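You operate a simulated robot arm through the tools that you are given. There is no shell and no other tool.

The job below is to be done with a simulated two-armed robot. You get a single attempt, and the scene is never put back.

## Task
Turn the tube to its mark, then fill it with 50 ml.
Fine: the tube in the cup by the yellow post; switch on; turn the yellow mark knob till the lamp on the yellow post lights; one step takes the tube under the nozzle; leave the switch and knobs as you set them.

It is judged by the outcome, as a careful person would: the job done as asked, and still so three seconds after it is handed in. It fails if anything else is knocked over, pushed out of place, dropped, spilled or broken.

## Robot
Two 7-joint arms with fingered hands on one trunk that stands fixed in place. Base frame: the origin is at the foot of the trunk, x ahead of it, y to its left, z up. Readings come in mm, degrees, newtons and seconds.
The left shoulder is at [24, 91, 1336], the right one opposite. Payload 2.1 kg a hand.
Tool frame (each hand has its own): the origin (TCP) lies between the finger pads and is the grasp point; the fingertips stand 20 mm ahead of it; z points along the fingers, y is the line along which they close. Largest opening 68 mm; the body of the gripper starts 23 mm behind the TCP. The gripper is a hand of 5 fingers: y runs from the thumb to the fingers, the wrist lies at [-10, -79, -131] in the tool frame, and closing takes about 1.5 s.
Orientation is that of the tool frame in the base frame, as a unit quaternion [w, x, y, z]. With the fingers straight down and the wrist toward the robot, the tool's x, y and z point along [0, 1, 0], [1, 0, 0] and [0, 0, -1] of the base frame.

## Interface
- The arms move only by the tool move_arm. It takes "left_commands", "right_commands" or both (then of equal length, played together; a hand with none holds still); each is text: rows parted by semicolons, each of 6 numbers parted by spaces: the shift along the base's x, y, z in mm, then the turn, a rotation vector about the base's x, y, z in degrees. In form: tx ty tz wx wy wz; .... A call has 1 to 20 rows; each row shifts and turns the commanded pose from where the row before left it. "left_hand" and "right_hand" are, for a hand that has rows, the closure in counts, from 0 (fully open) to 255 (shut), set as the call begins (left out, the last holds). A row lasts 0.2 s, in which the tool goes at most 50 mm and 8.6 degrees; a call with a longer step from one row to the next is refused whole, and so is a gripper value outside its range. A pose out of reach is approached as far as the arm can. The call stops where the force on the tool passes 40 N (or 10 N more than at its start, if that is more) or the arm is blocked; 0.2 s more then pass. Each finger travels about 153 mm/s and halts on what it meets, pressing with about 29 N; the grip force reading is that of the motor and also rises with nothing between the fingers. The clock runs only during rows and for 0.2 s after the last one: add rows that do not move to give the fingers time. It gives the time, the measured TCP pose, the force on the tool (base axes), the opening and the grip force at its end, in the units of the frame above (readings bear some noise), with the torque about the TCP (base axes, N m) and any sound that the robot's microphone picked up, and new pictures: "show" is both (left out), scene, wrist or none (wrist: the cameras of the hands that moved).
- Cameras (640 x 400 px; columns grow to the right, rows downward): "scene" is now at [95.3, -46.5, 1506.3]; the picture's right is [-0.51, -0.86, 0.00], its down [-0.35, 0.21, -0.91] and it looks along [0.79, -0.47, -0.41] (base axes); focal length 214 px, centre (320, 200). "left" rides on the left gripper at [-54, -58, -72] in its tool frame; the picture's right is [-0.57, -0.39, 0.73], its down [0.73, -0.64, 0.23] and it looks along [0.38, 0.66, 0.65] (tool axes); focal length 226 px, centre (320, 200). "right" rides on the right gripper at [54, -58, -72] in its tool frame; the picture's right is [-0.57, 0.39, -0.73], its down [-0.73, -0.64, 0.23] and it looks along [-0.38, 0.66, 0.65] (tool axes); focal length 226 px, centre (320, 200). There is no depth. A picture from a camera that has moved, and an enlarged one, comes with that camera's place and axes in the base frame and with its lens.
- move_column(by): slides the trunk up (or, below 0, down) by that many mm; the arms and the scene camera ride with it, the base frame stays. It gives what a move gives, with no picture.
- set_fingers(index, middle, ring, little, thumb_bend, thumb_turn, hand): sets how far each is bent, from 0 (flat) to 1 (curled in); at 0.3 the hand is open as for a grip, at 0.7 the pads meet at the TCP. One left out holds its place. A second passes; each finger stops where it meets its share of the squeeze, and holds until it gets a number again. A gripper value or a shape takes the hand back. It gives what a move gives, with no picture; readings hold the bend of each and the force on index, middle, ring, little, thumb and palm. thumb_turn goes from beside the hand (0) to across from the fingers (1), as for a grip.
- grasp_type(shape, hand): the hand has 5 fingers and takes this shape, open, in about a second: jaw (thumb against the fingers, like two jaws); tri (thumb and two fingers); tip (a fingertip pinch); poke (one finger out to press); point (the index stretched); flat (the hand flat); cup (the hand cupped); fist (a fist). The gripper value then closes the fingers along that shape, each until it touches; the sizes above hold for jaw. It gives what a move gives, with no picture.
- aim_head(pan, tilt): turns the head with the scene camera to pan (to the left, within 86 degrees either way) and tilt (down, from -29 to 69), counted from straight ahead of the robot. It gives what a move gives, and a new picture of the scene camera.
- close_up(camera, box): a new picture of the part [left, top, right, bottom] of that camera's present view, enlarged. No time passes.
- sign_off(): hands the job in; it is judged then, once.

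Places have to be worked out from the pictures, the camera data and where the tool is seen. Open the grippers and draw the arms clear of the work before you hand the job in, unless the task says otherwise.

The tools are called after ">>>" as name(argument=value, ...) on one line, values as JSON. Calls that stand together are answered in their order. move_arm: Moves the arms, as the interface text tells. Its arguments: {"type":"object","properties":{"left_commands":{"type":"string"},"left_hand":{"type":"number"},"right_commands":{"type":"string"},"right_hand":{"type":"number"},"show":{"type":"string","enum":["both","scene","wrist","none"]}},"required":[]} The other tools are called the same way: move_column (by) slides the trunk up or down; grasp_type (shape, hand) gives the hand a shape; set_fingers (index, middle, ring, little, thumb_bend, thumb_turn, hand) moves the fingers one by one; aim_head (pan, tilt) turns the head that bears the scene camera; close_up (camera, box) takes an enlarged picture of a part of a camera's view; sign_off () hands the job in.

At the start:

```text
clock: 0.0
left_tool_pos: [345.8, -45.9, 1494.2]
left_tcp_rot: [0.0, 0.707, 0.707, -0.001]
left_ft_force: [-0.4, 0.2, -0.1]
left_torque: [-0.01, -0.05, -0.01]
left_gripper_width: 67.7
left_finger_force: 0.0
left_shape: jaw
left_bend: [0.3, 0.3, 0.3, 0.3, 0.3, 0.98]
left_finger forces: [0.0, 0.1, 0.1, 0.0, 0.0, 0.1]
right_tool_pos: [261.9, -320.0, 1453.5]
right_tcp_rot: [0.0, 0.707, 0.707, 0.0]
right_ft_force: [-0.3, -0.1, -0.2]
right_torque: [-0.02, 0.0, -0.01]
right_gripper_width: 67.6
right_finger_force: 0.1
right_shape: jaw
right_bend: [0.3, 0.3, 0.3, 0.3, 0.3, 0.98]
right_finger forces: [0.0, 0.0, 0.0, 0.1, 0.0, 0.1]
trunk travel left (down, up): [-575.0, 329.0]
head pan, tilt: [-30.7, 24.0]
```

scene: 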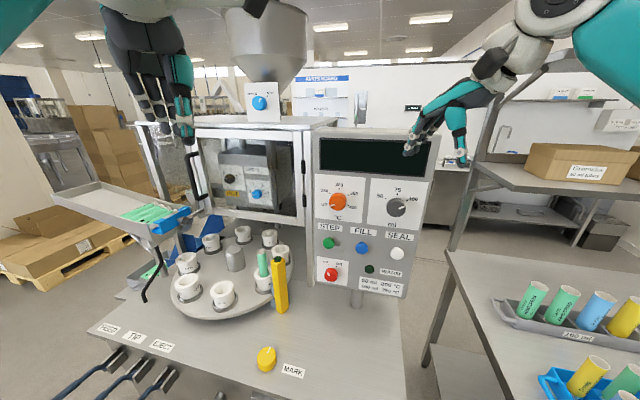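
right: 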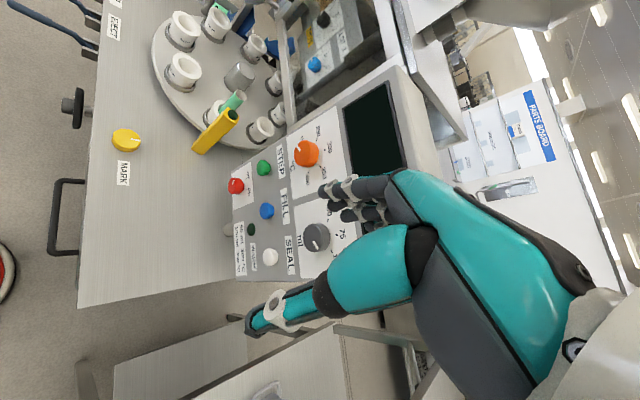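
left: 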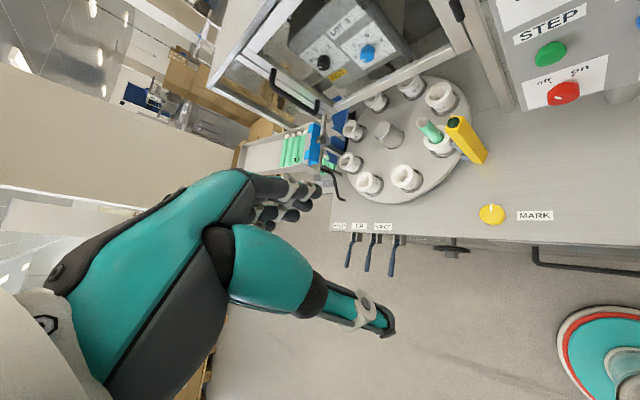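

I see a filling machine with a control panel, a rotary table with cups, a yellow post with a tube next to it, and a yellow MARK knob on the bench. First I take close-ups of the panel and the post to read labels.

>>> close_up(camera="scene", box=[300, 120, 450, 310])

>>> close_up(camera="scene", box=[160, 220, 320, 390])

>>> close_up(camera="scene", box=[190, 60, 340, 220])

>>> close_up(camera="right", box=[90, 60, 410, 290])

>>> close_up(camera="left", box=[320, 60, 620, 260])

```text
2.11 times, centred on (375, 215) of scene
camera zoom: at [95.3, -46.5, 1506.3], right [-0.51, -0.86, 0.0], down [-0.35, 0.21, -0.91], along [0.79, -0.47, -0.41], focal length 452 px, centre (204, 168)
```

zoom: 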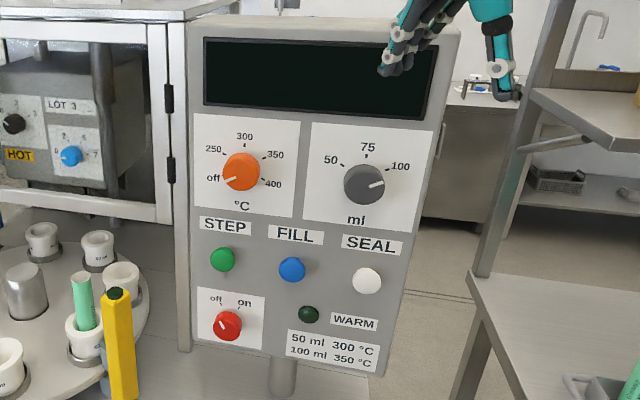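

```text
2.35 times, centred on (240, 305) of scene
camera zoom: at [95.3, -46.5, 1506.3], right [-0.51, -0.86, 0.0], down [-0.35, 0.21, -0.91], along [0.79, -0.47, -0.41], focal length 505 px, centre (508, -47)
```

zoom: 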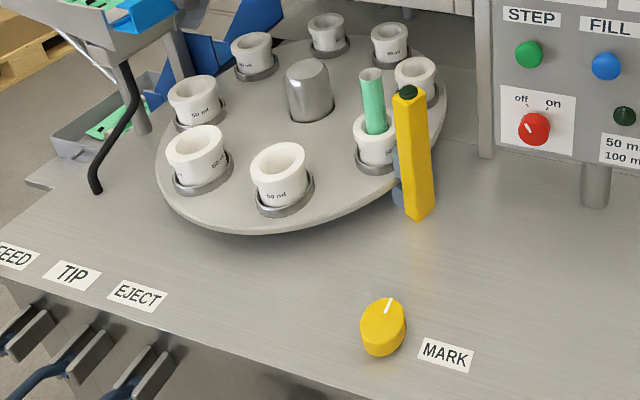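

```text
2.50 times, centred on (265, 140) of scene
camera zoom: at [95.3, -46.5, 1506.3], right [-0.51, -0.86, 0.0], down [-0.35, 0.21, -0.91], along [0.79, -0.47, -0.41], focal length 536 px, centre (458, 350)
```

zoom: 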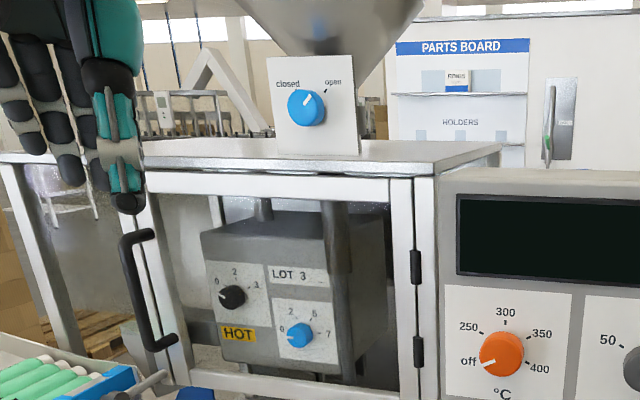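

```text
1.74 times, centred on (250, 175) of right
camera zoom: at [203.9, -263.9, 1527.1], right [0.39, -0.57, 0.73], down [-0.64, -0.73, -0.23], along [0.66, -0.38, -0.65], focal length 393 px, centre (442, 244)
```

zoom: 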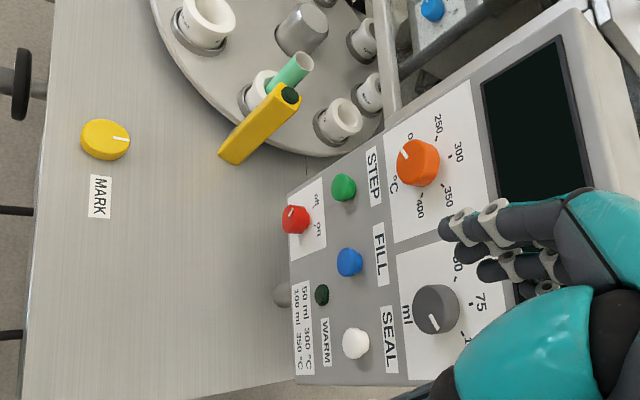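

```text
2.00 times, centred on (470, 160) of left
camera zoom: at [287.8, -101.5, 1566.7], right [-0.39, -0.57, -0.73], down [-0.64, 0.73, -0.23], along [0.66, 0.38, -0.65], focal length 452 px, centre (20, 280)
```

zoom: 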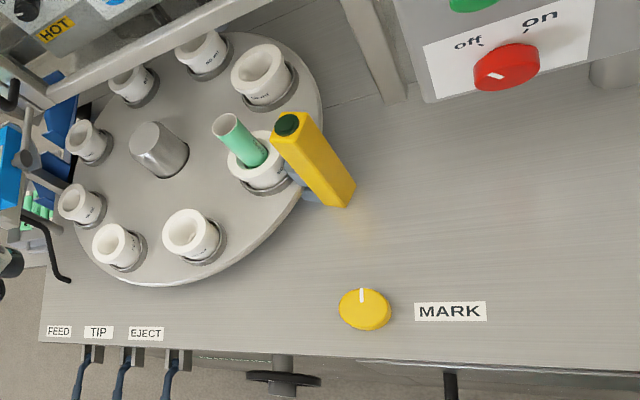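

The mark knob sits at about (464,-105,895), and the panel's face runs from about (520,-327) to (395,-467), facing the robot. I look more closely at the hopper valve knob, the ml knob and the door.

>>> close_up(camera="scene", box=[235, 75, 295, 115])

>>> close_up(camera="scene", box=[360, 170, 440, 225])

>>> close_up(camera="scene", box=[180, 120, 320, 230])

>>> close_up(camera="scene", box=[240, 230, 310, 330])

>>> close_up(camera="scene", box=[310, 230, 420, 310])

```text
10.00 times, centred on (265, 95) of scene
camera zoom: at [95.3, -46.5, 1506.3], right [-0.51, -0.86, 0.0], down [-0.35, 0.21, -0.91], along [0.79, -0.47, -0.41], focal length 2145 px, centre (870, 1250)
```

zoom: 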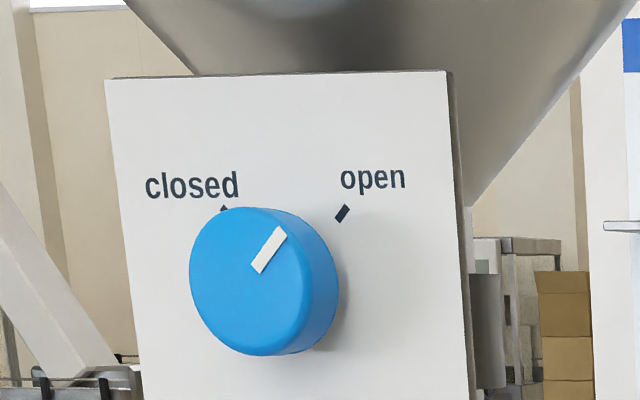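

```text
7.27 times, centred on (400, 198) of scene
camera zoom: at [95.3, -46.5, 1506.3], right [-0.51, -0.86, 0.0], down [-0.35, 0.21, -0.91], along [0.79, -0.47, -0.41], focal length 1560 px, centre (-262, 218)
```

zoom: 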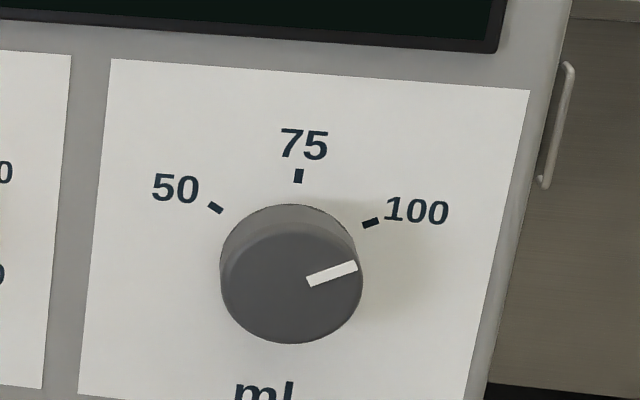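

```text
3.64 times, centred on (250, 175) of scene
camera zoom: at [95.3, -46.5, 1506.3], right [-0.51, -0.86, 0.0], down [-0.35, 0.21, -0.91], along [0.79, -0.47, -0.41], focal length 780 px, centre (574, 291)
```

zoom: 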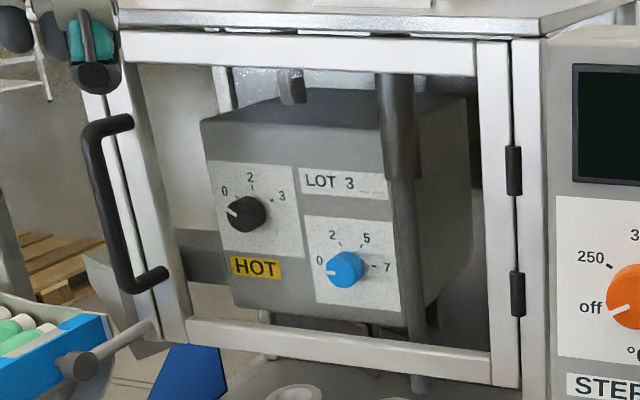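

```text
4.00 times, centred on (275, 280) of scene
camera zoom: at [95.3, -46.5, 1506.3], right [-0.51, -0.86, 0.0], down [-0.35, 0.21, -0.91], along [0.79, -0.47, -0.41], focal length 858 px, centre (500, -120)
```

zoom: 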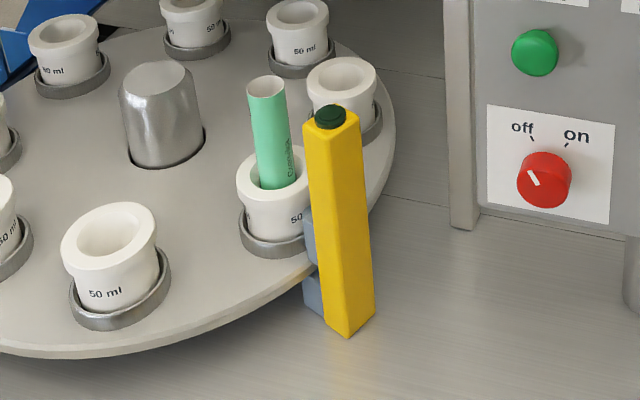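

```text
5.00 times, centred on (365, 270) of scene
camera zoom: at [95.3, -46.5, 1506.3], right [-0.51, -0.86, 0.0], down [-0.35, 0.21, -0.91], along [0.79, -0.47, -0.41], focal length 1072 px, centre (95, -150)
```

zoom: 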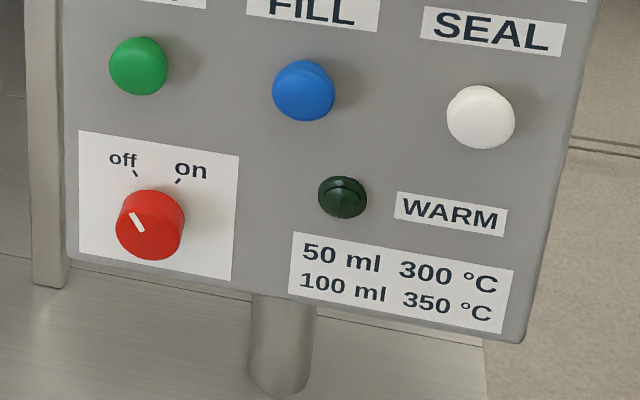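

The hopper valve already stands at open, the ml knob is at 100 (needs 50), the switch is off, and the door is shut. Before moving, I look around for obstacles near the right arm.

>>> aim_head(pan=-65, tilt=30)

>>> aim_head(pan=10, tilt=50)

```text
clock: 1.0
left_tool_pos: [346.2, -46.7, 1493.6]
left_tcp_rot: [-0.001, 0.707, 0.707, 0.0]
left_ft_force: [0.3, -0.2, 1.1]
left_torque: [0.02, 0.03, 0.04]
left_gripper_width: 67.7
left_finger_force: 0.0
left_shape: jaw
left_bend: [0.3, 0.3, 0.3, 0.3, 0.3, 0.98]
left_finger forces: [0.1, 0.1, 0.1, 0.2, 0.1, 0.0]
right_tool_pos: [262.1, -318.7, 1455.8]
right_tcp_rot: [0.0, 0.707, 0.707, 0.001]
right_ft_force: [0.5, -0.1, 0.5]
right_torque: [0.04, -0.02, 0.01]
right_gripper_width: 67.8
right_finger_force: 0.1
right_shape: jaw
right_bend: [0.3, 0.3, 0.3, 0.3, 0.3, 0.98]
right_finger forces: [0.1, 0.0, 0.0, 0.0, 0.0, 0.0]
trunk travel left (down, up): [-575.0, 329.0]
head pan, tilt: [-65.0, 30.0]
camera scene: at [54.1, -81.4, 1496.8], right [-0.91, -0.42, 0.0], down [-0.21, 0.45, -0.87], along [0.37, -0.78, -0.5], focal length 214 px, centre (320, 200)
```

scene: 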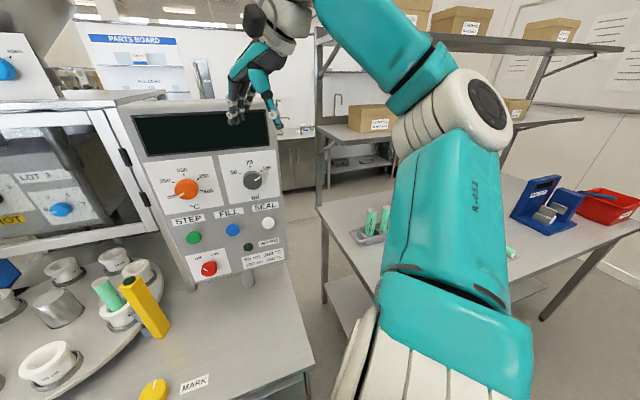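

```text
clock: 2.5
left_tool_pos: [346.6, -46.4, 1493.9]
left_tcp_rot: [-0.001, 0.707, 0.707, 0.001]
left_ft_force: [-0.2, 0.4, 0.3]
left_torque: [0.02, -0.02, 0.01]
left_gripper_width: 67.7
left_finger_force: 0.1
left_shape: jaw
left_bend: [0.3, 0.3, 0.3, 0.3, 0.3, 0.98]
left_finger forces: [0.1, 0.0, 0.1, 0.0, 0.0, 0.0]
right_tool_pos: [262.7, -320.0, 1455.3]
right_tcp_rot: [0.0, 0.707, 0.707, 0.0]
right_ft_force: [0.2, 0.8, -0.5]
right_torque: [-0.02, -0.02, -0.02]
right_gripper_width: 68.0
right_finger_force: 0.1
right_shape: jaw
right_bend: [0.3, 0.3, 0.3, 0.3, 0.3, 0.98]
right_finger forces: [0.1, 0.0, 0.0, 0.0, 0.0, 0.1]
trunk travel left (down, up): [-575.0, 329.0]
head pan, tilt: [10.0, 50.0]
camera scene: at [91.7, 13.9, 1467.3], right [0.17, -0.98, 0.0], down [-0.75, -0.13, -0.64], along [0.63, 0.11, -0.77], focal length 214 px, centre (320, 200)
```

scene: 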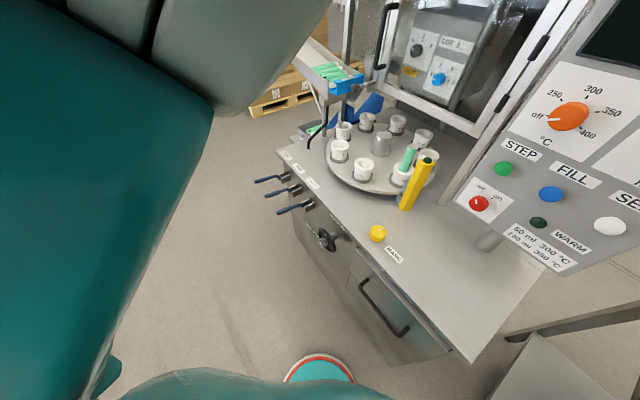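

The bench front runs at about 45°, with its near right corner around (179,-300,885), and there is free space around both arms. I lower the trunk 200 mm so the shoulders come nearer to the work height, then re-aim the head.

>>> move_column(by=-200)

>>> aim_head(pan=-38, tilt=22)

```text
clock: 4.6
left_tool_pos: [346.2, -46.1, 1293.2]
left_tcp_rot: [0.0, 0.707, 0.707, 0.001]
left_ft_force: [0.6, -0.9, 0.2]
left_torque: [-0.01, -0.01, 0.02]
left_gripper_width: 67.4
left_finger_force: 0.1
left_shape: jaw
left_bend: [0.3, 0.3, 0.3, 0.3, 0.3, 0.98]
left_finger forces: [0.0, 0.0, 0.1, 0.1, 0.0, 0.0]
right_tool_pos: [262.1, -320.0, 1254.1]
right_tcp_rot: [0.0, 0.707, 0.707, 0.0]
right_ft_force: [0.2, 0.0, 0.4]
right_torque: [0.0, -0.01, 0.01]
right_gripper_width: 67.7
right_finger_force: 0.0
right_shape: jaw
right_bend: [0.3, 0.3, 0.3, 0.3, 0.3, 0.98]
right_finger forces: [0.1, 0.0, 0.0, 0.1, 0.0, 0.0]
trunk travel left (down, up): [-375.0, 529.0]
head pan, tilt: [10.0, 50.0]
```

```text
clock: 5.8
left_tool_pos: [347.2, -45.9, 1293.6]
left_tcp_rot: [-0.001, 0.707, 0.707, 0.0]
left_ft_force: [-0.9, -0.4, -0.3]
left_torque: [-0.01, 0.03, 0.03]
left_gripper_width: 67.6
left_finger_force: 0.0
left_shape: jaw
left_bend: [0.3, 0.3, 0.3, 0.3, 0.3, 0.98]
left_finger forces: [0.0, 0.0, 0.0, 0.1, 0.0, 0.1]
right_tool_pos: [262.6, -319.7, 1254.8]
right_tcp_rot: [0.0, 0.707, 0.708, 0.0]
right_ft_force: [-0.5, 0.2, -0.4]
right_torque: [-0.02, 0.01, 0.02]
right_gripper_width: 67.8
right_finger_force: 0.1
right_shape: jaw
right_bend: [0.3, 0.3, 0.3, 0.3, 0.3, 0.98]
right_finger forces: [0.1, 0.0, 0.0, 0.0, 0.1, 0.0]
trunk travel left (down, up): [-375.0, 529.0]
head pan, tilt: [-38.0, 22.0]
camera scene: at [106.0, -56.5, 1308.7], right [-0.61, -0.79, 0.0], down [-0.3, 0.23, -0.93], along [0.73, -0.57, -0.38], focal length 214 px, centre (320, 200)
```

scene: 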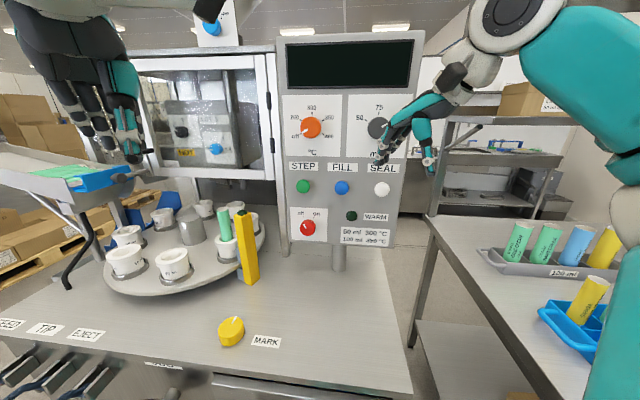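

The view is now square to the panel. I take close-ups of the panel and the mark knob for precise triangulation.

>>> close_up(camera="scene", box=[275, 90, 435, 250])

>>> close_up(camera="scene", box=[200, 200, 300, 360])

>>> close_up(camera="left", box=[320, 40, 640, 240])

>>> close_up(camera="right", box=[90, 60, 410, 290])

```text
2.50 times, centred on (355, 170) of scene
camera zoom: at [106.0, -56.5, 1308.7], right [-0.61, -0.79, 0.0], down [-0.3, 0.23, -0.93], along [0.73, -0.57, -0.38], focal length 536 px, centre (232, 275)
```

zoom: 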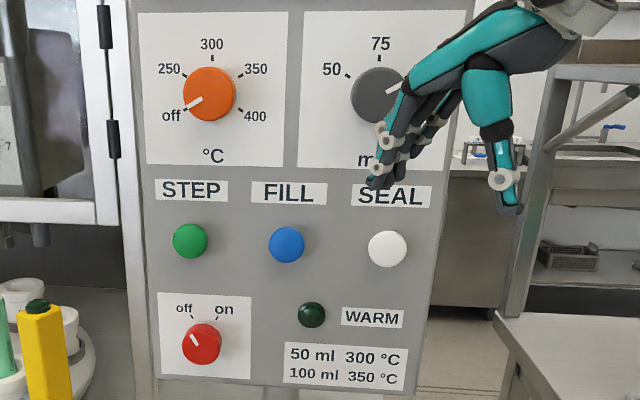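

```text
2.50 times, centred on (250, 280) of scene
camera zoom: at [106.0, -56.5, 1308.7], right [-0.61, -0.79, 0.0], down [-0.3, 0.23, -0.93], along [0.73, -0.57, -0.38], focal length 536 px, centre (495, 0)
```

zoom: 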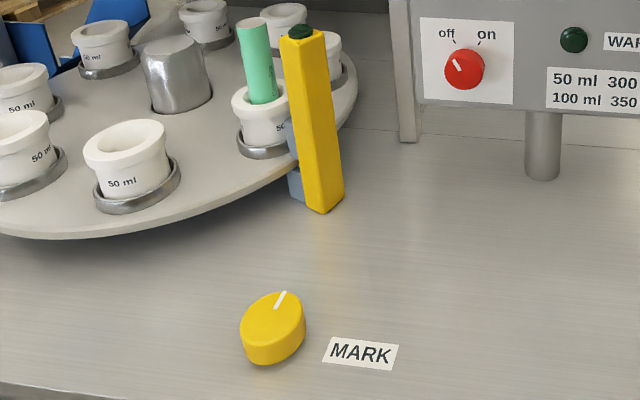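

```text
2.00 times, centred on (480, 140) of left
camera zoom: at [287.8, -101.5, 1366.6], right [-0.39, -0.57, -0.73], down [-0.64, 0.73, -0.23], along [0.66, 0.38, -0.65], focal length 452 px, centre (0, 320)
```

zoom: 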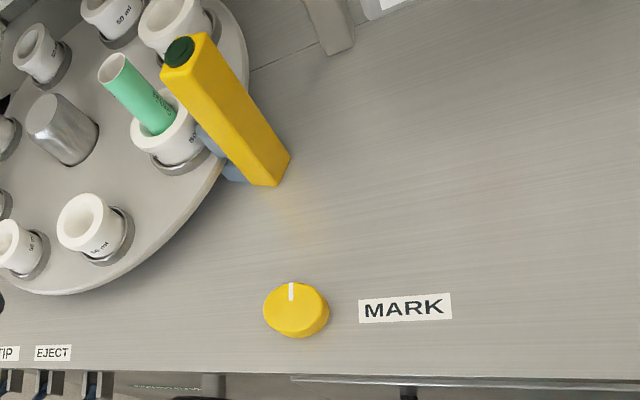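

```text
1.74 times, centred on (250, 175) of right
camera zoom: at [203.9, -263.9, 1327.1], right [0.39, -0.57, 0.73], down [-0.64, -0.73, -0.23], along [0.66, -0.38, -0.65], focal length 393 px, centre (442, 244)
```

zoom: 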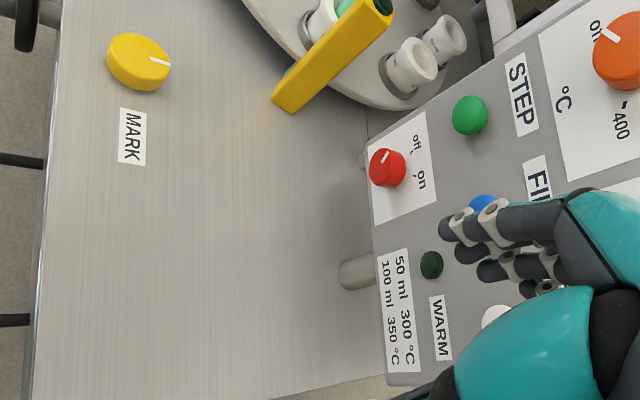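

The panel is vertical and at 45°: STEP about (520,-328,1144), FILL about (456,-394,1144), red switch about (510,-332,1033), ml knob about (400,-439,1281). I turn the right hand to point square into the panel and shift the left hand a little left to clear room.

>>> move_arm(right_commands="12.5 6.4 -5 0 -8.18 0;12.5 6.4 -5 0 -8.18 0;12.5 6.4 -5 0 -8.18 0;12.5 6.4 -5 0 -8.18 0;12.5 6.4 -5 0 -8.18 0;12.5 6.4 -5 0 -8.18 0;12.5 6.4 -5 0 -8.18 0;12.5 6.4 -5 0 -8.18 0;12.5 6.4 -5 0 -8.18 0;12.5 6.4 -5 0 -8.18 0;12.5 6.4 -5 0 -8.2 0;0 0 0 0 0 -7.5;0 0 0 0 0 -7.5;0 0 0 0 0 -7.5;0 0 0 0 0 -7.5;0 0 0 0 0 -7.5;0 0 0 0 0 -7.5", left_commands="0 6 0 0 0 0;0 6 0 0 0 0;0 6 0 0 0 0;0 6 0 0 0 0;0 6 0 0 0 0;0 6 0 0 0 0;0 6 0 0 0 0;0 6 0 0 0 0;0 6 0 0 0 0;0 6 0 0 0 0;0 6 0 0 0 0;0 6 0 0 0 0;0 6 0 0 0 0;0 6 0 0 0 0;0 6 0 0 0 0;0 6 0 0 0 0;0 6 0 0 0 0", show="both")

```text
clock: 9.4
left_tool_pos: [347.3, 55.6, 1293.5]
left_tcp_rot: [0.0, 0.707, 0.707, 0.0]
left_ft_force: [-0.7, -0.1, 0.4]
left_torque: [-0.02, 0.02, 0.02]
left_gripper_width: 67.6
left_finger_force: 0.0
left_shape: jaw
left_bend: [0.3, 0.3, 0.3, 0.3, 0.3, 0.98]
left_finger forces: [0.0, 0.0, 0.1, 0.0, 0.0, 0.0]
right_tool_pos: [400.9, -249.4, 1200.1]
right_tcp_rot: [0.654, 0.654, 0.269, 0.269]
right_ft_force: [0.3, -0.4, 0.6]
right_torque: [0.01, 0.02, 0.04]
right_gripper_width: 67.8
right_finger_force: 0.0
right_shape: jaw
right_bend: [0.3, 0.3, 0.3, 0.3, 0.3, 0.98]
right_finger forces: [0.0, 0.1, 0.0, 0.0, 0.0, 0.0]
trunk travel left (down, up): [-375.0, 529.0]
head pan, tilt: [-38.0, 22.0]
camera scene: at [106.1, -56.3, 1308.7], right [-0.62, -0.79, 0.0], down [-0.3, 0.23, -0.93], along [0.73, -0.57, -0.37], focal length 214 px, centre (320, 200)
camera right: at [387.7, -158.2, 1141.9], right [-0.91, 0.11, 0.39], down [-0.36, -0.68, -0.64], along [0.19, -0.72, 0.66], focal length 226 px, centre (320, 200)
camera left: at [288.0, 0.6, 1366.9], right [-0.39, -0.57, -0.73], down [-0.64, 0.73, -0.23], along [0.66, 0.38, -0.65], focal length 226 px, centre (320, 200)
```

scene: 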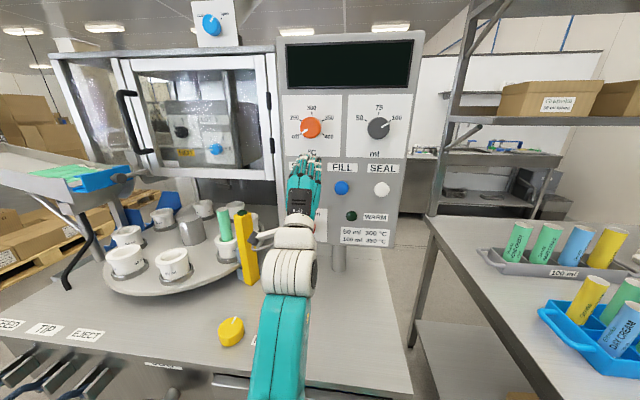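
right: 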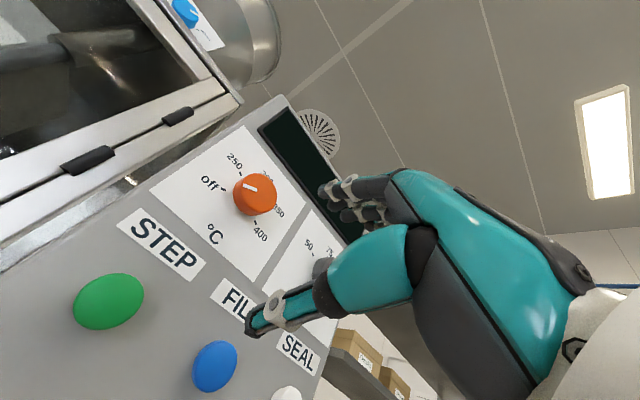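
left: 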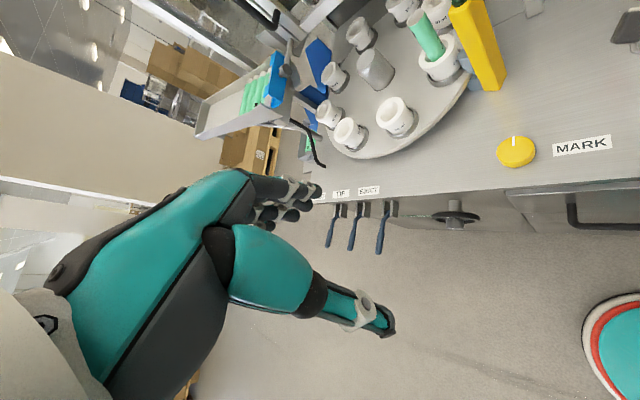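

The right hand points into the panel with fingers above and thumb below. I roll it about 56° clockwise (wrist toward the left, keeping the forearm above the bench) while moving in front of the red switch, still about 90 mm off the panel.

>>> move_arm(right_commands="6 -2.1 -14.3 5.66 -5.66 0;6 -2.1 -14.3 5.66 -5.66 0;6 -2.1 -14.3 5.66 -5.66 0;6 -2.1 -14.3 5.66 -5.66 0;6 -2.1 -14.3 5.66 -5.66 0;6 -2.1 -14.3 5.66 -5.66 0;6 -2.1 -14.3 5.66 -5.66 0", show="both")

```text
clock: 11.0
left_tool_pos: [347.0, 55.7, 1293.7]
left_tcp_rot: [0.0, 0.707, 0.707, 0.0]
left_ft_force: [-0.1, 0.2, -0.5]
left_torque: [-0.01, -0.01, -0.02]
left_gripper_width: 67.4
left_finger_force: 0.1
left_shape: jaw
left_bend: [0.3, 0.3, 0.3, 0.3, 0.3, 0.98]
left_finger forces: [0.0, 0.1, 0.0, 0.0, 0.0, 0.0]
right_tool_pos: [438.6, -264.6, 1108.2]
right_tcp_rot: [0.473, 0.715, -0.017, 0.515]
right_ft_force: [0.5, -0.4, -0.2]
right_torque: [-0.01, 0.0, 0.02]
right_gripper_width: 67.6
right_finger_force: 0.0
right_shape: jaw
right_bend: [0.3, 0.3, 0.3, 0.3, 0.3, 0.98]
right_finger forces: [0.0, 0.1, 0.1, 0.0, 0.1, 0.0]
right hand out of reach, approached as far as the arm can: row 1, 2
trunk travel left (down, up): [-375.0, 529.0]
head pan, tilt: [-38.0, 22.0]
camera scene: at [106.1, -56.3, 1308.7], right [-0.62, -0.79, 0.0], down [-0.3, 0.23, -0.93], along [0.73, -0.57, -0.37], focal length 214 px, centre (320, 200)
camera right: at [441.8, -155.4, 1113.7], right [-0.99, 0.03, -0.15], down [0.15, -0.14, -0.98], along [-0.05, -0.99, 0.14], focal length 226 px, centre (320, 200)
```

scene: 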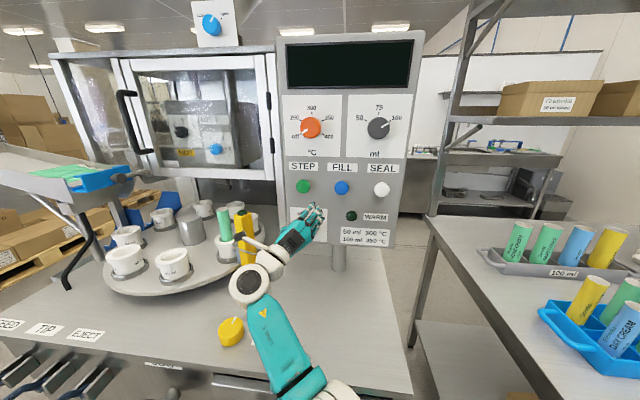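
right: 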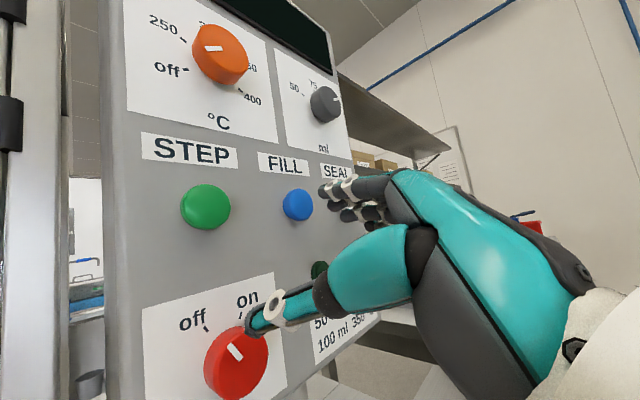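

The arm took the roll with a small lag (about 49° of roll measured). I lower to the red switch's height, still about 65 mm off, and let it settle.

>>> move_arm(right_commands="2.8 -1.7 -15 0 0 0;2.8 -1.7 -15 0 0 0;2.8 -1.7 -15 0 0 0;2.8 -1.7 -15 0 0 0;0 0 -10 0 0 0;0 0 0 0 0 0;0 0 0 0 0 0", show="both")

```text
clock: 12.6
left_tool_pos: [347.0, 54.6, 1293.5]
left_tcp_rot: [0.0, 0.707, 0.707, 0.0]
left_ft_force: [-0.2, -0.2, 1.1]
left_torque: [0.02, 0.0, -0.02]
left_gripper_width: 67.5
left_finger_force: 0.0
left_shape: jaw
left_bend: [0.3, 0.3, 0.3, 0.3, 0.3, 0.98]
left_finger forces: [0.1, 0.0, 0.0, 0.1, 0.1, 0.0]
right_tool_pos: [450.7, -270.0, 1039.6]
right_tcp_rot: [0.472, 0.715, -0.017, 0.515]
right_ft_force: [0.1, -0.3, -1.1]
right_torque: [-0.03, 0.01, -0.02]
right_gripper_width: 67.7
right_finger_force: 0.1
right_shape: jaw
right_bend: [0.3, 0.3, 0.3, 0.3, 0.3, 0.98]
right_finger forces: [0.1, 0.1, 0.0, 0.1, 0.0, 0.0]
trunk travel left (down, up): [-375.0, 529.0]
head pan, tilt: [-38.0, 22.0]
camera scene: at [106.1, -56.3, 1308.7], right [-0.62, -0.79, 0.0], down [-0.3, 0.23, -0.93], along [0.73, -0.57, -0.37], focal length 214 px, centre (320, 200)
camera right: at [452.9, -162.0, 1043.7], right [-0.99, 0.03, -0.15], down [0.15, -0.15, -0.98], along [-0.05, -0.99, 0.14], focal length 226 px, centre (320, 200)
```

scene: 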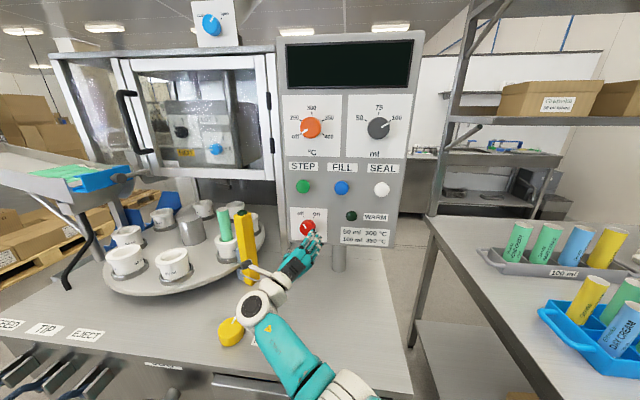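
right: 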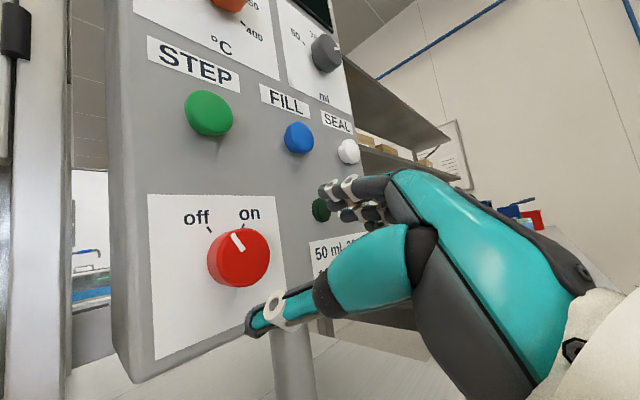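

The hand holds steady at red-switch height. I zoom on both views to refine the switch centre relative to the fingers.

>>> close_up(camera="right", box=[140, 180, 400, 360])

>>> close_up(camera="scene", box=[270, 190, 350, 290])

```text
2.22 times, centred on (270, 270) of right
camera zoom: at [452.9, -162.0, 1043.7], right [-0.99, 0.03, -0.15], down [0.15, -0.15, -0.98], along [-0.05, -0.99, 0.14], focal length 502 px, centre (431, 44)
```

zoom: 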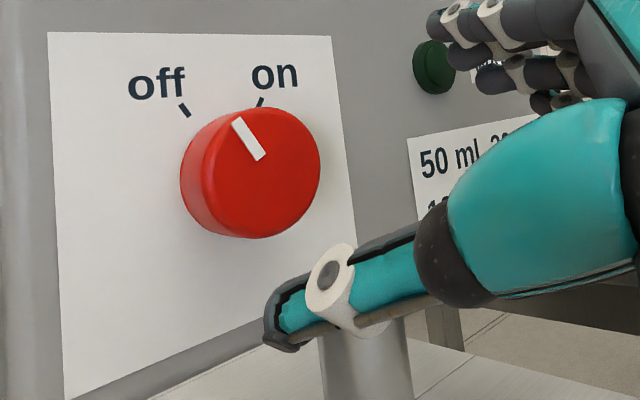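

```text
4.00 times, centred on (310, 240) of scene
camera zoom: at [106.1, -56.3, 1308.7], right [-0.62, -0.79, 0.0], down [-0.3, 0.23, -0.93], along [0.73, -0.57, -0.37], focal length 858 px, centre (360, 40)
```

zoom: 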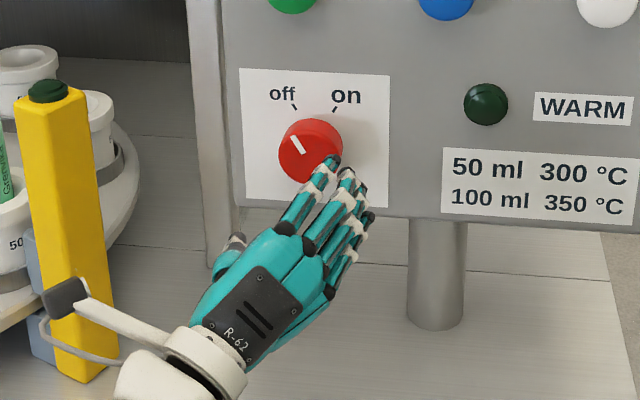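

The switch face centre is near (508,-333,1034), about 43 mm across. I try the "tri" shape for a three-point knob grip and look at how the fingers stand.

>>> grasp_type(hand="right", shape="tri")

>>> close_up(camera="right", box=[140, 130, 460, 360])

>>> close_up(camera="scene", box=[270, 190, 350, 290])

```text
clock: 13.5
left_tool_pos: [345.7, 55.2, 1293.6]
left_tcp_rot: [0.0, 0.707, 0.708, 0.0]
left_ft_force: [-0.1, -0.1, -0.1]
left_torque: [0.03, 0.01, 0.0]
left_gripper_width: 67.7
left_finger_force: 0.0
left_shape: jaw
left_bend: [0.3, 0.3, 0.3, 0.3, 0.3, 0.98]
left_finger forces: [0.0, 0.0, 0.0, 0.0, 0.0, 0.1]
right_tool_pos: [449.5, -270.6, 1039.3]
right_tcp_rot: [0.473, 0.715, -0.015, 0.515]
right_ft_force: [0.7, 0.2, -0.6]
right_torque: [0.0, 0.01, -0.03]
right_gripper_width: 67.8
right_finger_force: 0.0
right_shape: tri
right_bend: [0.3, 0.3, 0.99, 0.99, 0.3, 0.98]
right_finger forces: [0.1, 0.0, 0.0, 0.1, 0.0, 0.1]
trunk travel left (down, up): [-375.0, 529.0]
head pan, tilt: [-38.0, 22.0]
```

```text
1.74 times, centred on (300, 245) of right
camera zoom: at [452.9, -161.9, 1043.8], right [-0.99, 0.03, -0.15], down [0.15, -0.15, -0.98], along [-0.05, -0.99, 0.14], focal length 393 px, centre (355, 122)
```

zoom: 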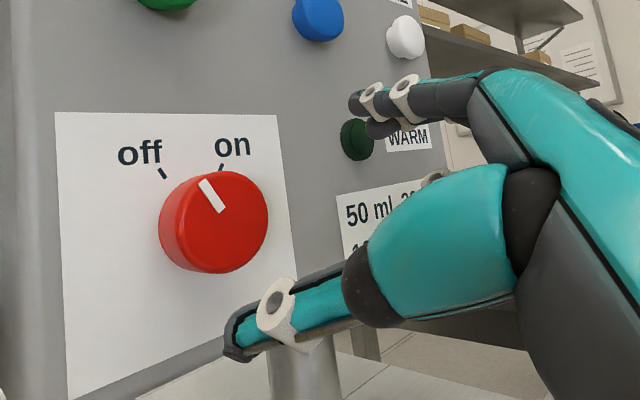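

```text
4.00 times, centred on (310, 240) of scene
camera zoom: at [106.1, -56.3, 1308.7], right [-0.62, -0.79, 0.0], down [-0.3, 0.23, -0.93], along [0.73, -0.57, -0.37], focal length 858 px, centre (360, 40)
```

zoom: 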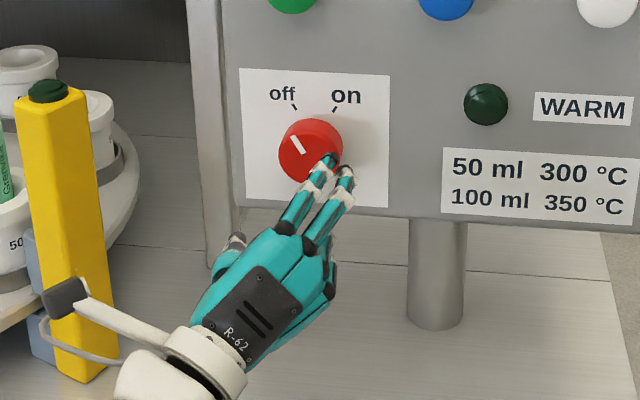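

Index and middle oppose the thumb, centred on the TCP. I advance to about 45 mm before the knob face, trim the hand's small misalignment, and re-measure.

>>> move_arm(right_commands="6.8 -7.65 -1.45 -0.23 -0.23 -0.26;6.8 -7.65 -1.45 -0.23 -0.23 -0.26;6.8 -7.65 -1.45 -0.23 -0.23 -0.26;6.7 -7.65 -1.45 -0.23 -0.23 -0.26;0 0 0 0 0 0", show="both")

>>> close_up(camera="right", box=[140, 130, 460, 360])

>>> close_up(camera="scene", box=[270, 190, 350, 290])

```text
clock: 14.7
left_tool_pos: [347.3, 55.1, 1293.6]
left_tcp_rot: [0.0, 0.707, 0.707, 0.0]
left_ft_force: [0.4, -0.2, -0.8]
left_torque: [-0.06, 0.01, -0.01]
left_gripper_width: 67.8
left_finger_force: 0.1
left_shape: jaw
left_bend: [0.3, 0.3, 0.3, 0.3, 0.3, 0.98]
left_finger forces: [0.1, 0.0, 0.0, 0.0, 0.0, 0.0]
right_tool_pos: [476.2, -301.4, 1034.4]
right_tcp_rot: [0.484, 0.707, -0.022, 0.516]
right_ft_force: [0.1, 0.3, 0.6]
right_torque: [-0.03, -0.02, -0.04]
right_gripper_width: 67.4
right_finger_force: 0.1
right_shape: tri
right_bend: [0.3, 0.3, 0.99, 0.99, 0.3, 0.98]
right_finger forces: [0.1, 0.0, 0.0, 0.0, 0.0, 0.0]
trunk travel left (down, up): [-375.0, 529.0]
head pan, tilt: [-38.0, 22.0]
camera scene: at [106.1, -56.4, 1308.7], right [-0.62, -0.79, 0.0], down [-0.3, 0.23, -0.93], along [0.73, -0.57, -0.37], focal length 214 px, centre (320, 200)
camera right: at [481.5, -193.0, 1036.9], right [-0.98, 0.04, -0.17], down [0.16, -0.16, -0.97], along [-0.07, -0.99, 0.15], focal length 226 px, centre (320, 200)
```

scene: 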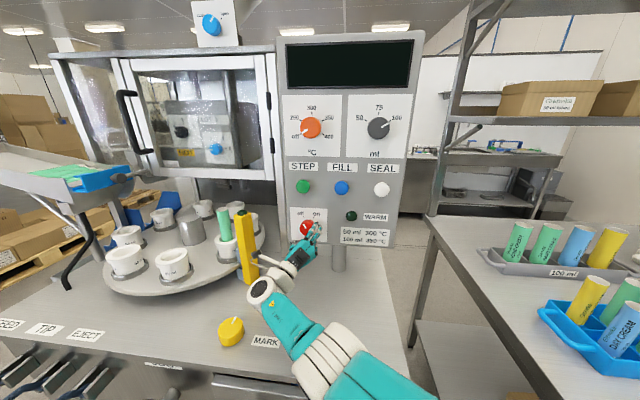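
right: 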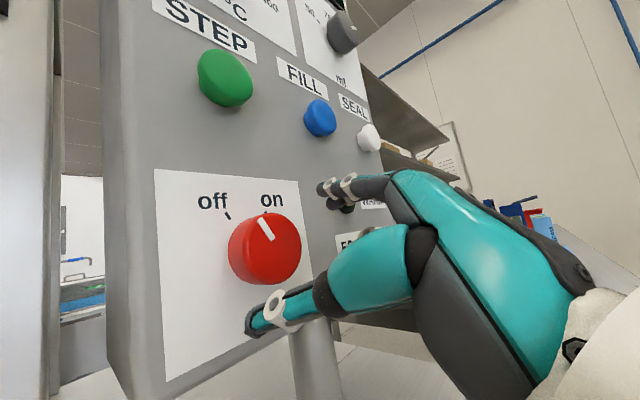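

```text
1.74 times, centred on (300, 245) of right
camera zoom: at [481.5, -193.0, 1036.9], right [-0.98, 0.04, -0.17], down [0.16, -0.16, -0.97], along [-0.07, -0.99, 0.15], focal length 393 px, centre (355, 122)
```

zoom: 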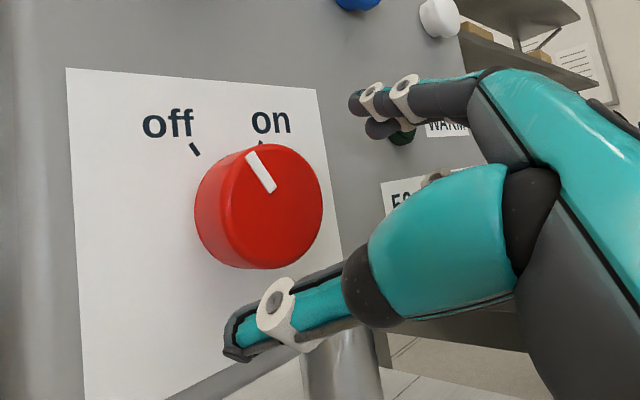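

```text
4.00 times, centred on (310, 240) of scene
camera zoom: at [106.1, -56.4, 1308.7], right [-0.62, -0.79, 0.0], down [-0.3, 0.23, -0.93], along [0.73, -0.57, -0.37], focal length 858 px, centre (360, 40)
```

zoom: 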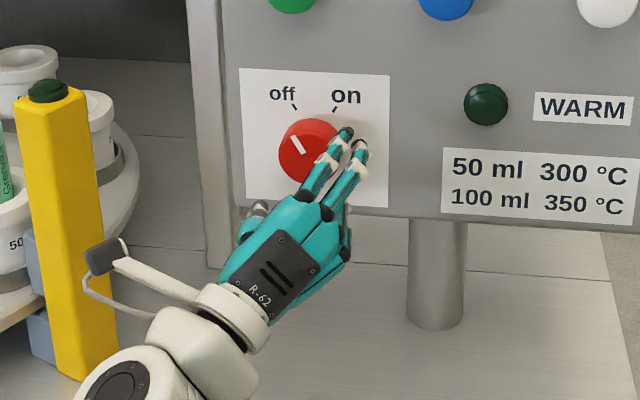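

The hand is square to the panel and the knob lies about 45 mm ahead, within 2–3 mm of centre. I advance 38 mm so the fingers straddle the knob.

>>> move_arm(right_commands="5.1 -5.65 -0.1 0 0 0;5.1 -5.65 -0.1 0 0 0;5.1 -5.65 -0.1 0 0 0;5.1 -5.65 -0.1 0 0 0;5.1 -5.65 0 0 0 0;0 0 0 0 0 0", show="both")

>>> close_up(camera="right", box=[140, 130, 460, 360])

>>> close_up(camera="scene", box=[270, 190, 350, 290])

```text
clock: 16.1
left_tool_pos: [346.3, 56.0, 1293.8]
left_tcp_rot: [0.001, 0.707, 0.707, 0.001]
left_ft_force: [-1.1, 0.9, -1.2]
left_torque: [0.0, 0.0, -0.02]
left_gripper_width: 67.6
left_finger_force: 0.1
left_shape: jaw
left_bend: [0.3, 0.3, 0.3, 0.3, 0.3, 0.98]
left_finger forces: [0.1, 0.0, 0.1, 0.0, 0.0, 0.0]
right_tool_pos: [486.0, -328.7, 1043.4]
right_tcp_rot: [0.484, 0.707, -0.022, 0.516]
right_ft_force: [-1.3, 2.6, -0.5]
right_torque: [0.02, 0.03, 0.07]
right_gripper_width: 67.7
right_finger_force: 0.0
right_shape: tri
right_bend: [0.3, 0.3, 0.99, 0.99, 0.25, 0.97]
right_finger forces: [0.0, 0.0, 0.0, 0.0, 2.0, 0.0]
right hand out of reach, approached as far as the arm can: row 2, 3, 4, 5
trunk travel left (down, up): [-375.0, 529.0]
head pan, tilt: [-38.0, 22.0]
camera scene: at [106.1, -56.0, 1308.7], right [-0.62, -0.79, 0.0], down [-0.3, 0.23, -0.93], along [0.73, -0.57, -0.37], focal length 214 px, centre (320, 200)
camera right: at [489.1, -220.6, 1046.6], right [-0.98, 0.04, -0.17], down [0.16, -0.16, -0.97], along [-0.07, -0.99, 0.15], focal length 226 px, centre (320, 200)
```

scene: 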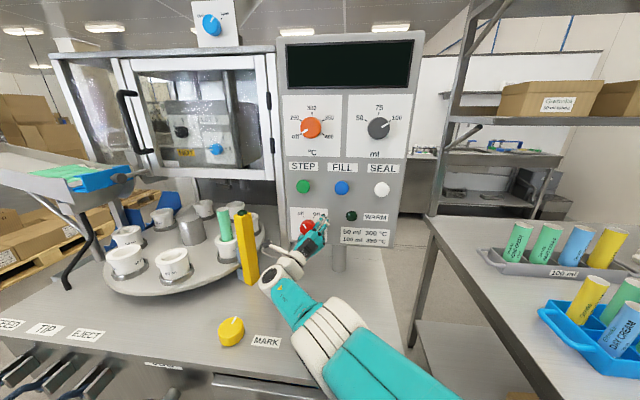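
right: 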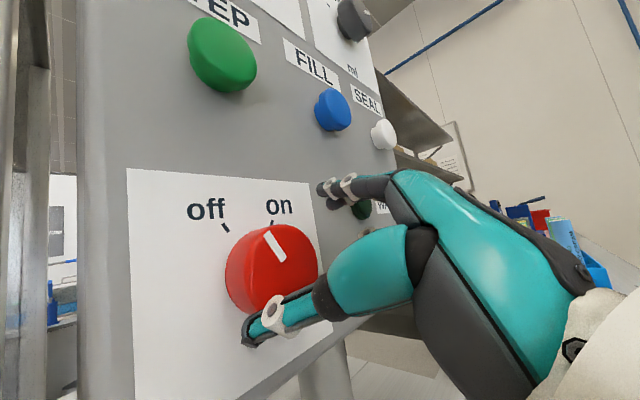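

```text
1.74 times, centred on (300, 245) of right
camera zoom: at [489.1, -220.6, 1046.6], right [-0.98, 0.04, -0.17], down [0.16, -0.16, -0.97], along [-0.07, -0.99, 0.15], focal length 393 px, centre (355, 122)
```

zoom: 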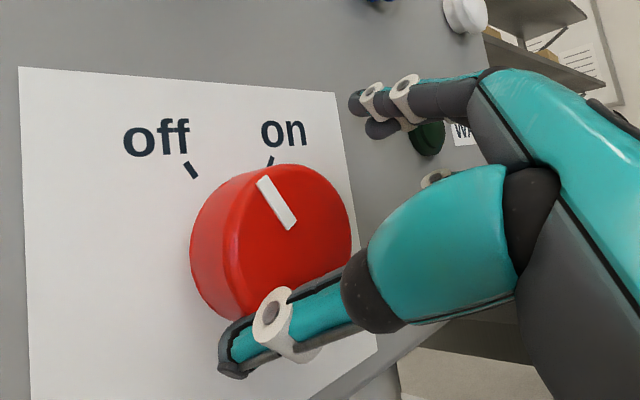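

```text
4.00 times, centred on (310, 240) of scene
camera zoom: at [106.1, -56.0, 1308.7], right [-0.62, -0.79, 0.0], down [-0.3, 0.23, -0.93], along [0.73, -0.57, -0.37], focal length 858 px, centre (360, 40)
```

zoom: 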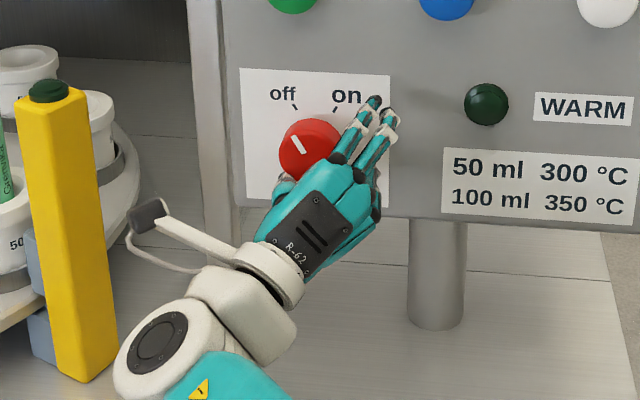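

The arm's reach ran out (wrist at about 447 mm from the shoulder) with this roll, and the thumb lightly touches the knob; the switch hasn't moved. I back off straight and roll the hand the other way, so the wrist lies toward the shoulder side.

>>> move_arm(right_commands="-10.6 10.6 0 0 0 0;-10.6 10.6 0 0 0 0;-10.6 10.6 0 0 0 0;-10.6 10.6 0 0 0 0;-5 5 0 0 0 0;0 0 3 -6 6 0;0 0 3 -6 6 0;0 0 3 -6 6 0;0 0 3 -6 6 0;0 0 3 -6 6 0;0 0 3 -6 6 0;0 0 3 -6 6 0;0 0 3 -6 6 0;0 0 3 -6 6 0;0 0 3 -6 6 0;0 0 3 -6 6 0;0 0 3 -6 6 0;0 0 3 -6 6 0;0 0 0 -6 6 0", show="both")

```text
clock: 20.1
left_tool_pos: [346.6, 56.0, 1293.7]
left_tcp_rot: [0.0, 0.707, 0.707, -0.001]
left_ft_force: [0.2, -0.6, -0.9]
left_torque: [-0.01, 0.02, -0.03]
left_gripper_width: 67.6
left_finger_force: 0.1
left_shape: jaw
left_bend: [0.3, 0.3, 0.3, 0.3, 0.3, 0.98]
left_finger forces: [0.0, 0.0, 0.1, 0.1, 0.1, 0.1]
right_tool_pos: [436.5, -282.0, 1083.5]
right_tcp_rot: [0.689, 0.379, 0.598, -0.154]
right_ft_force: [-0.6, 0.6, -0.5]
right_torque: [0.0, -0.01, 0.0]
right_gripper_width: 68.2
right_finger_force: 0.0
right_shape: tri
right_bend: [0.3, 0.3, 0.99, 0.99, 0.3, 0.98]
right_finger forces: [0.1, 0.0, 0.1, 0.0, 0.0, 0.1]
trunk travel left (down, up): [-375.0, 529.0]
head pan, tilt: [-38.0, 22.0]
camera scene: at [106.0, -56.4, 1308.7], right [-0.62, -0.79, 0.0], down [-0.3, 0.23, -0.93], along [0.73, -0.57, -0.37], focal length 214 px, centre (320, 200)
camera right: at [359.1, -255.7, 1012.0], right [-0.39, 0.64, 0.67], down [-0.44, -0.76, 0.47], along [0.81, -0.11, 0.58], focal length 226 px, centre (320, 200)
```

scene: 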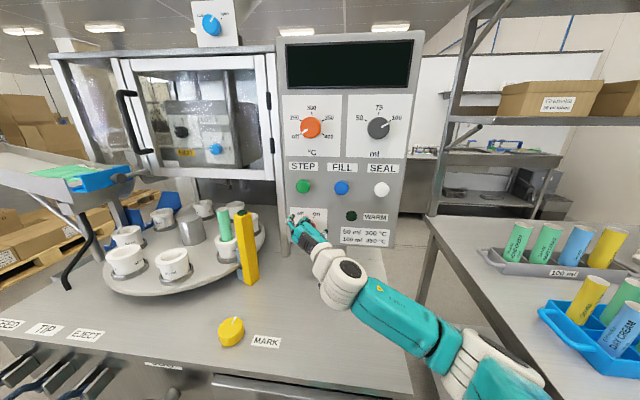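
right: 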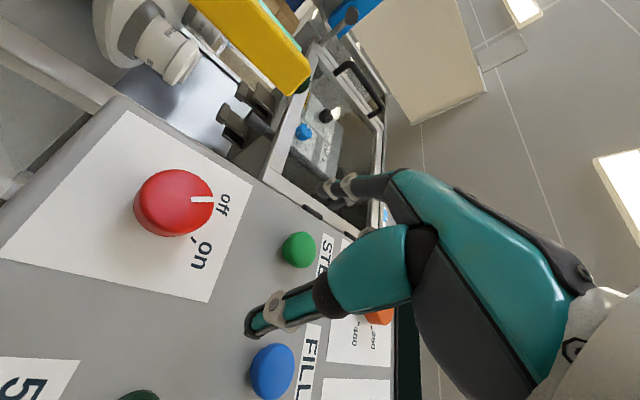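

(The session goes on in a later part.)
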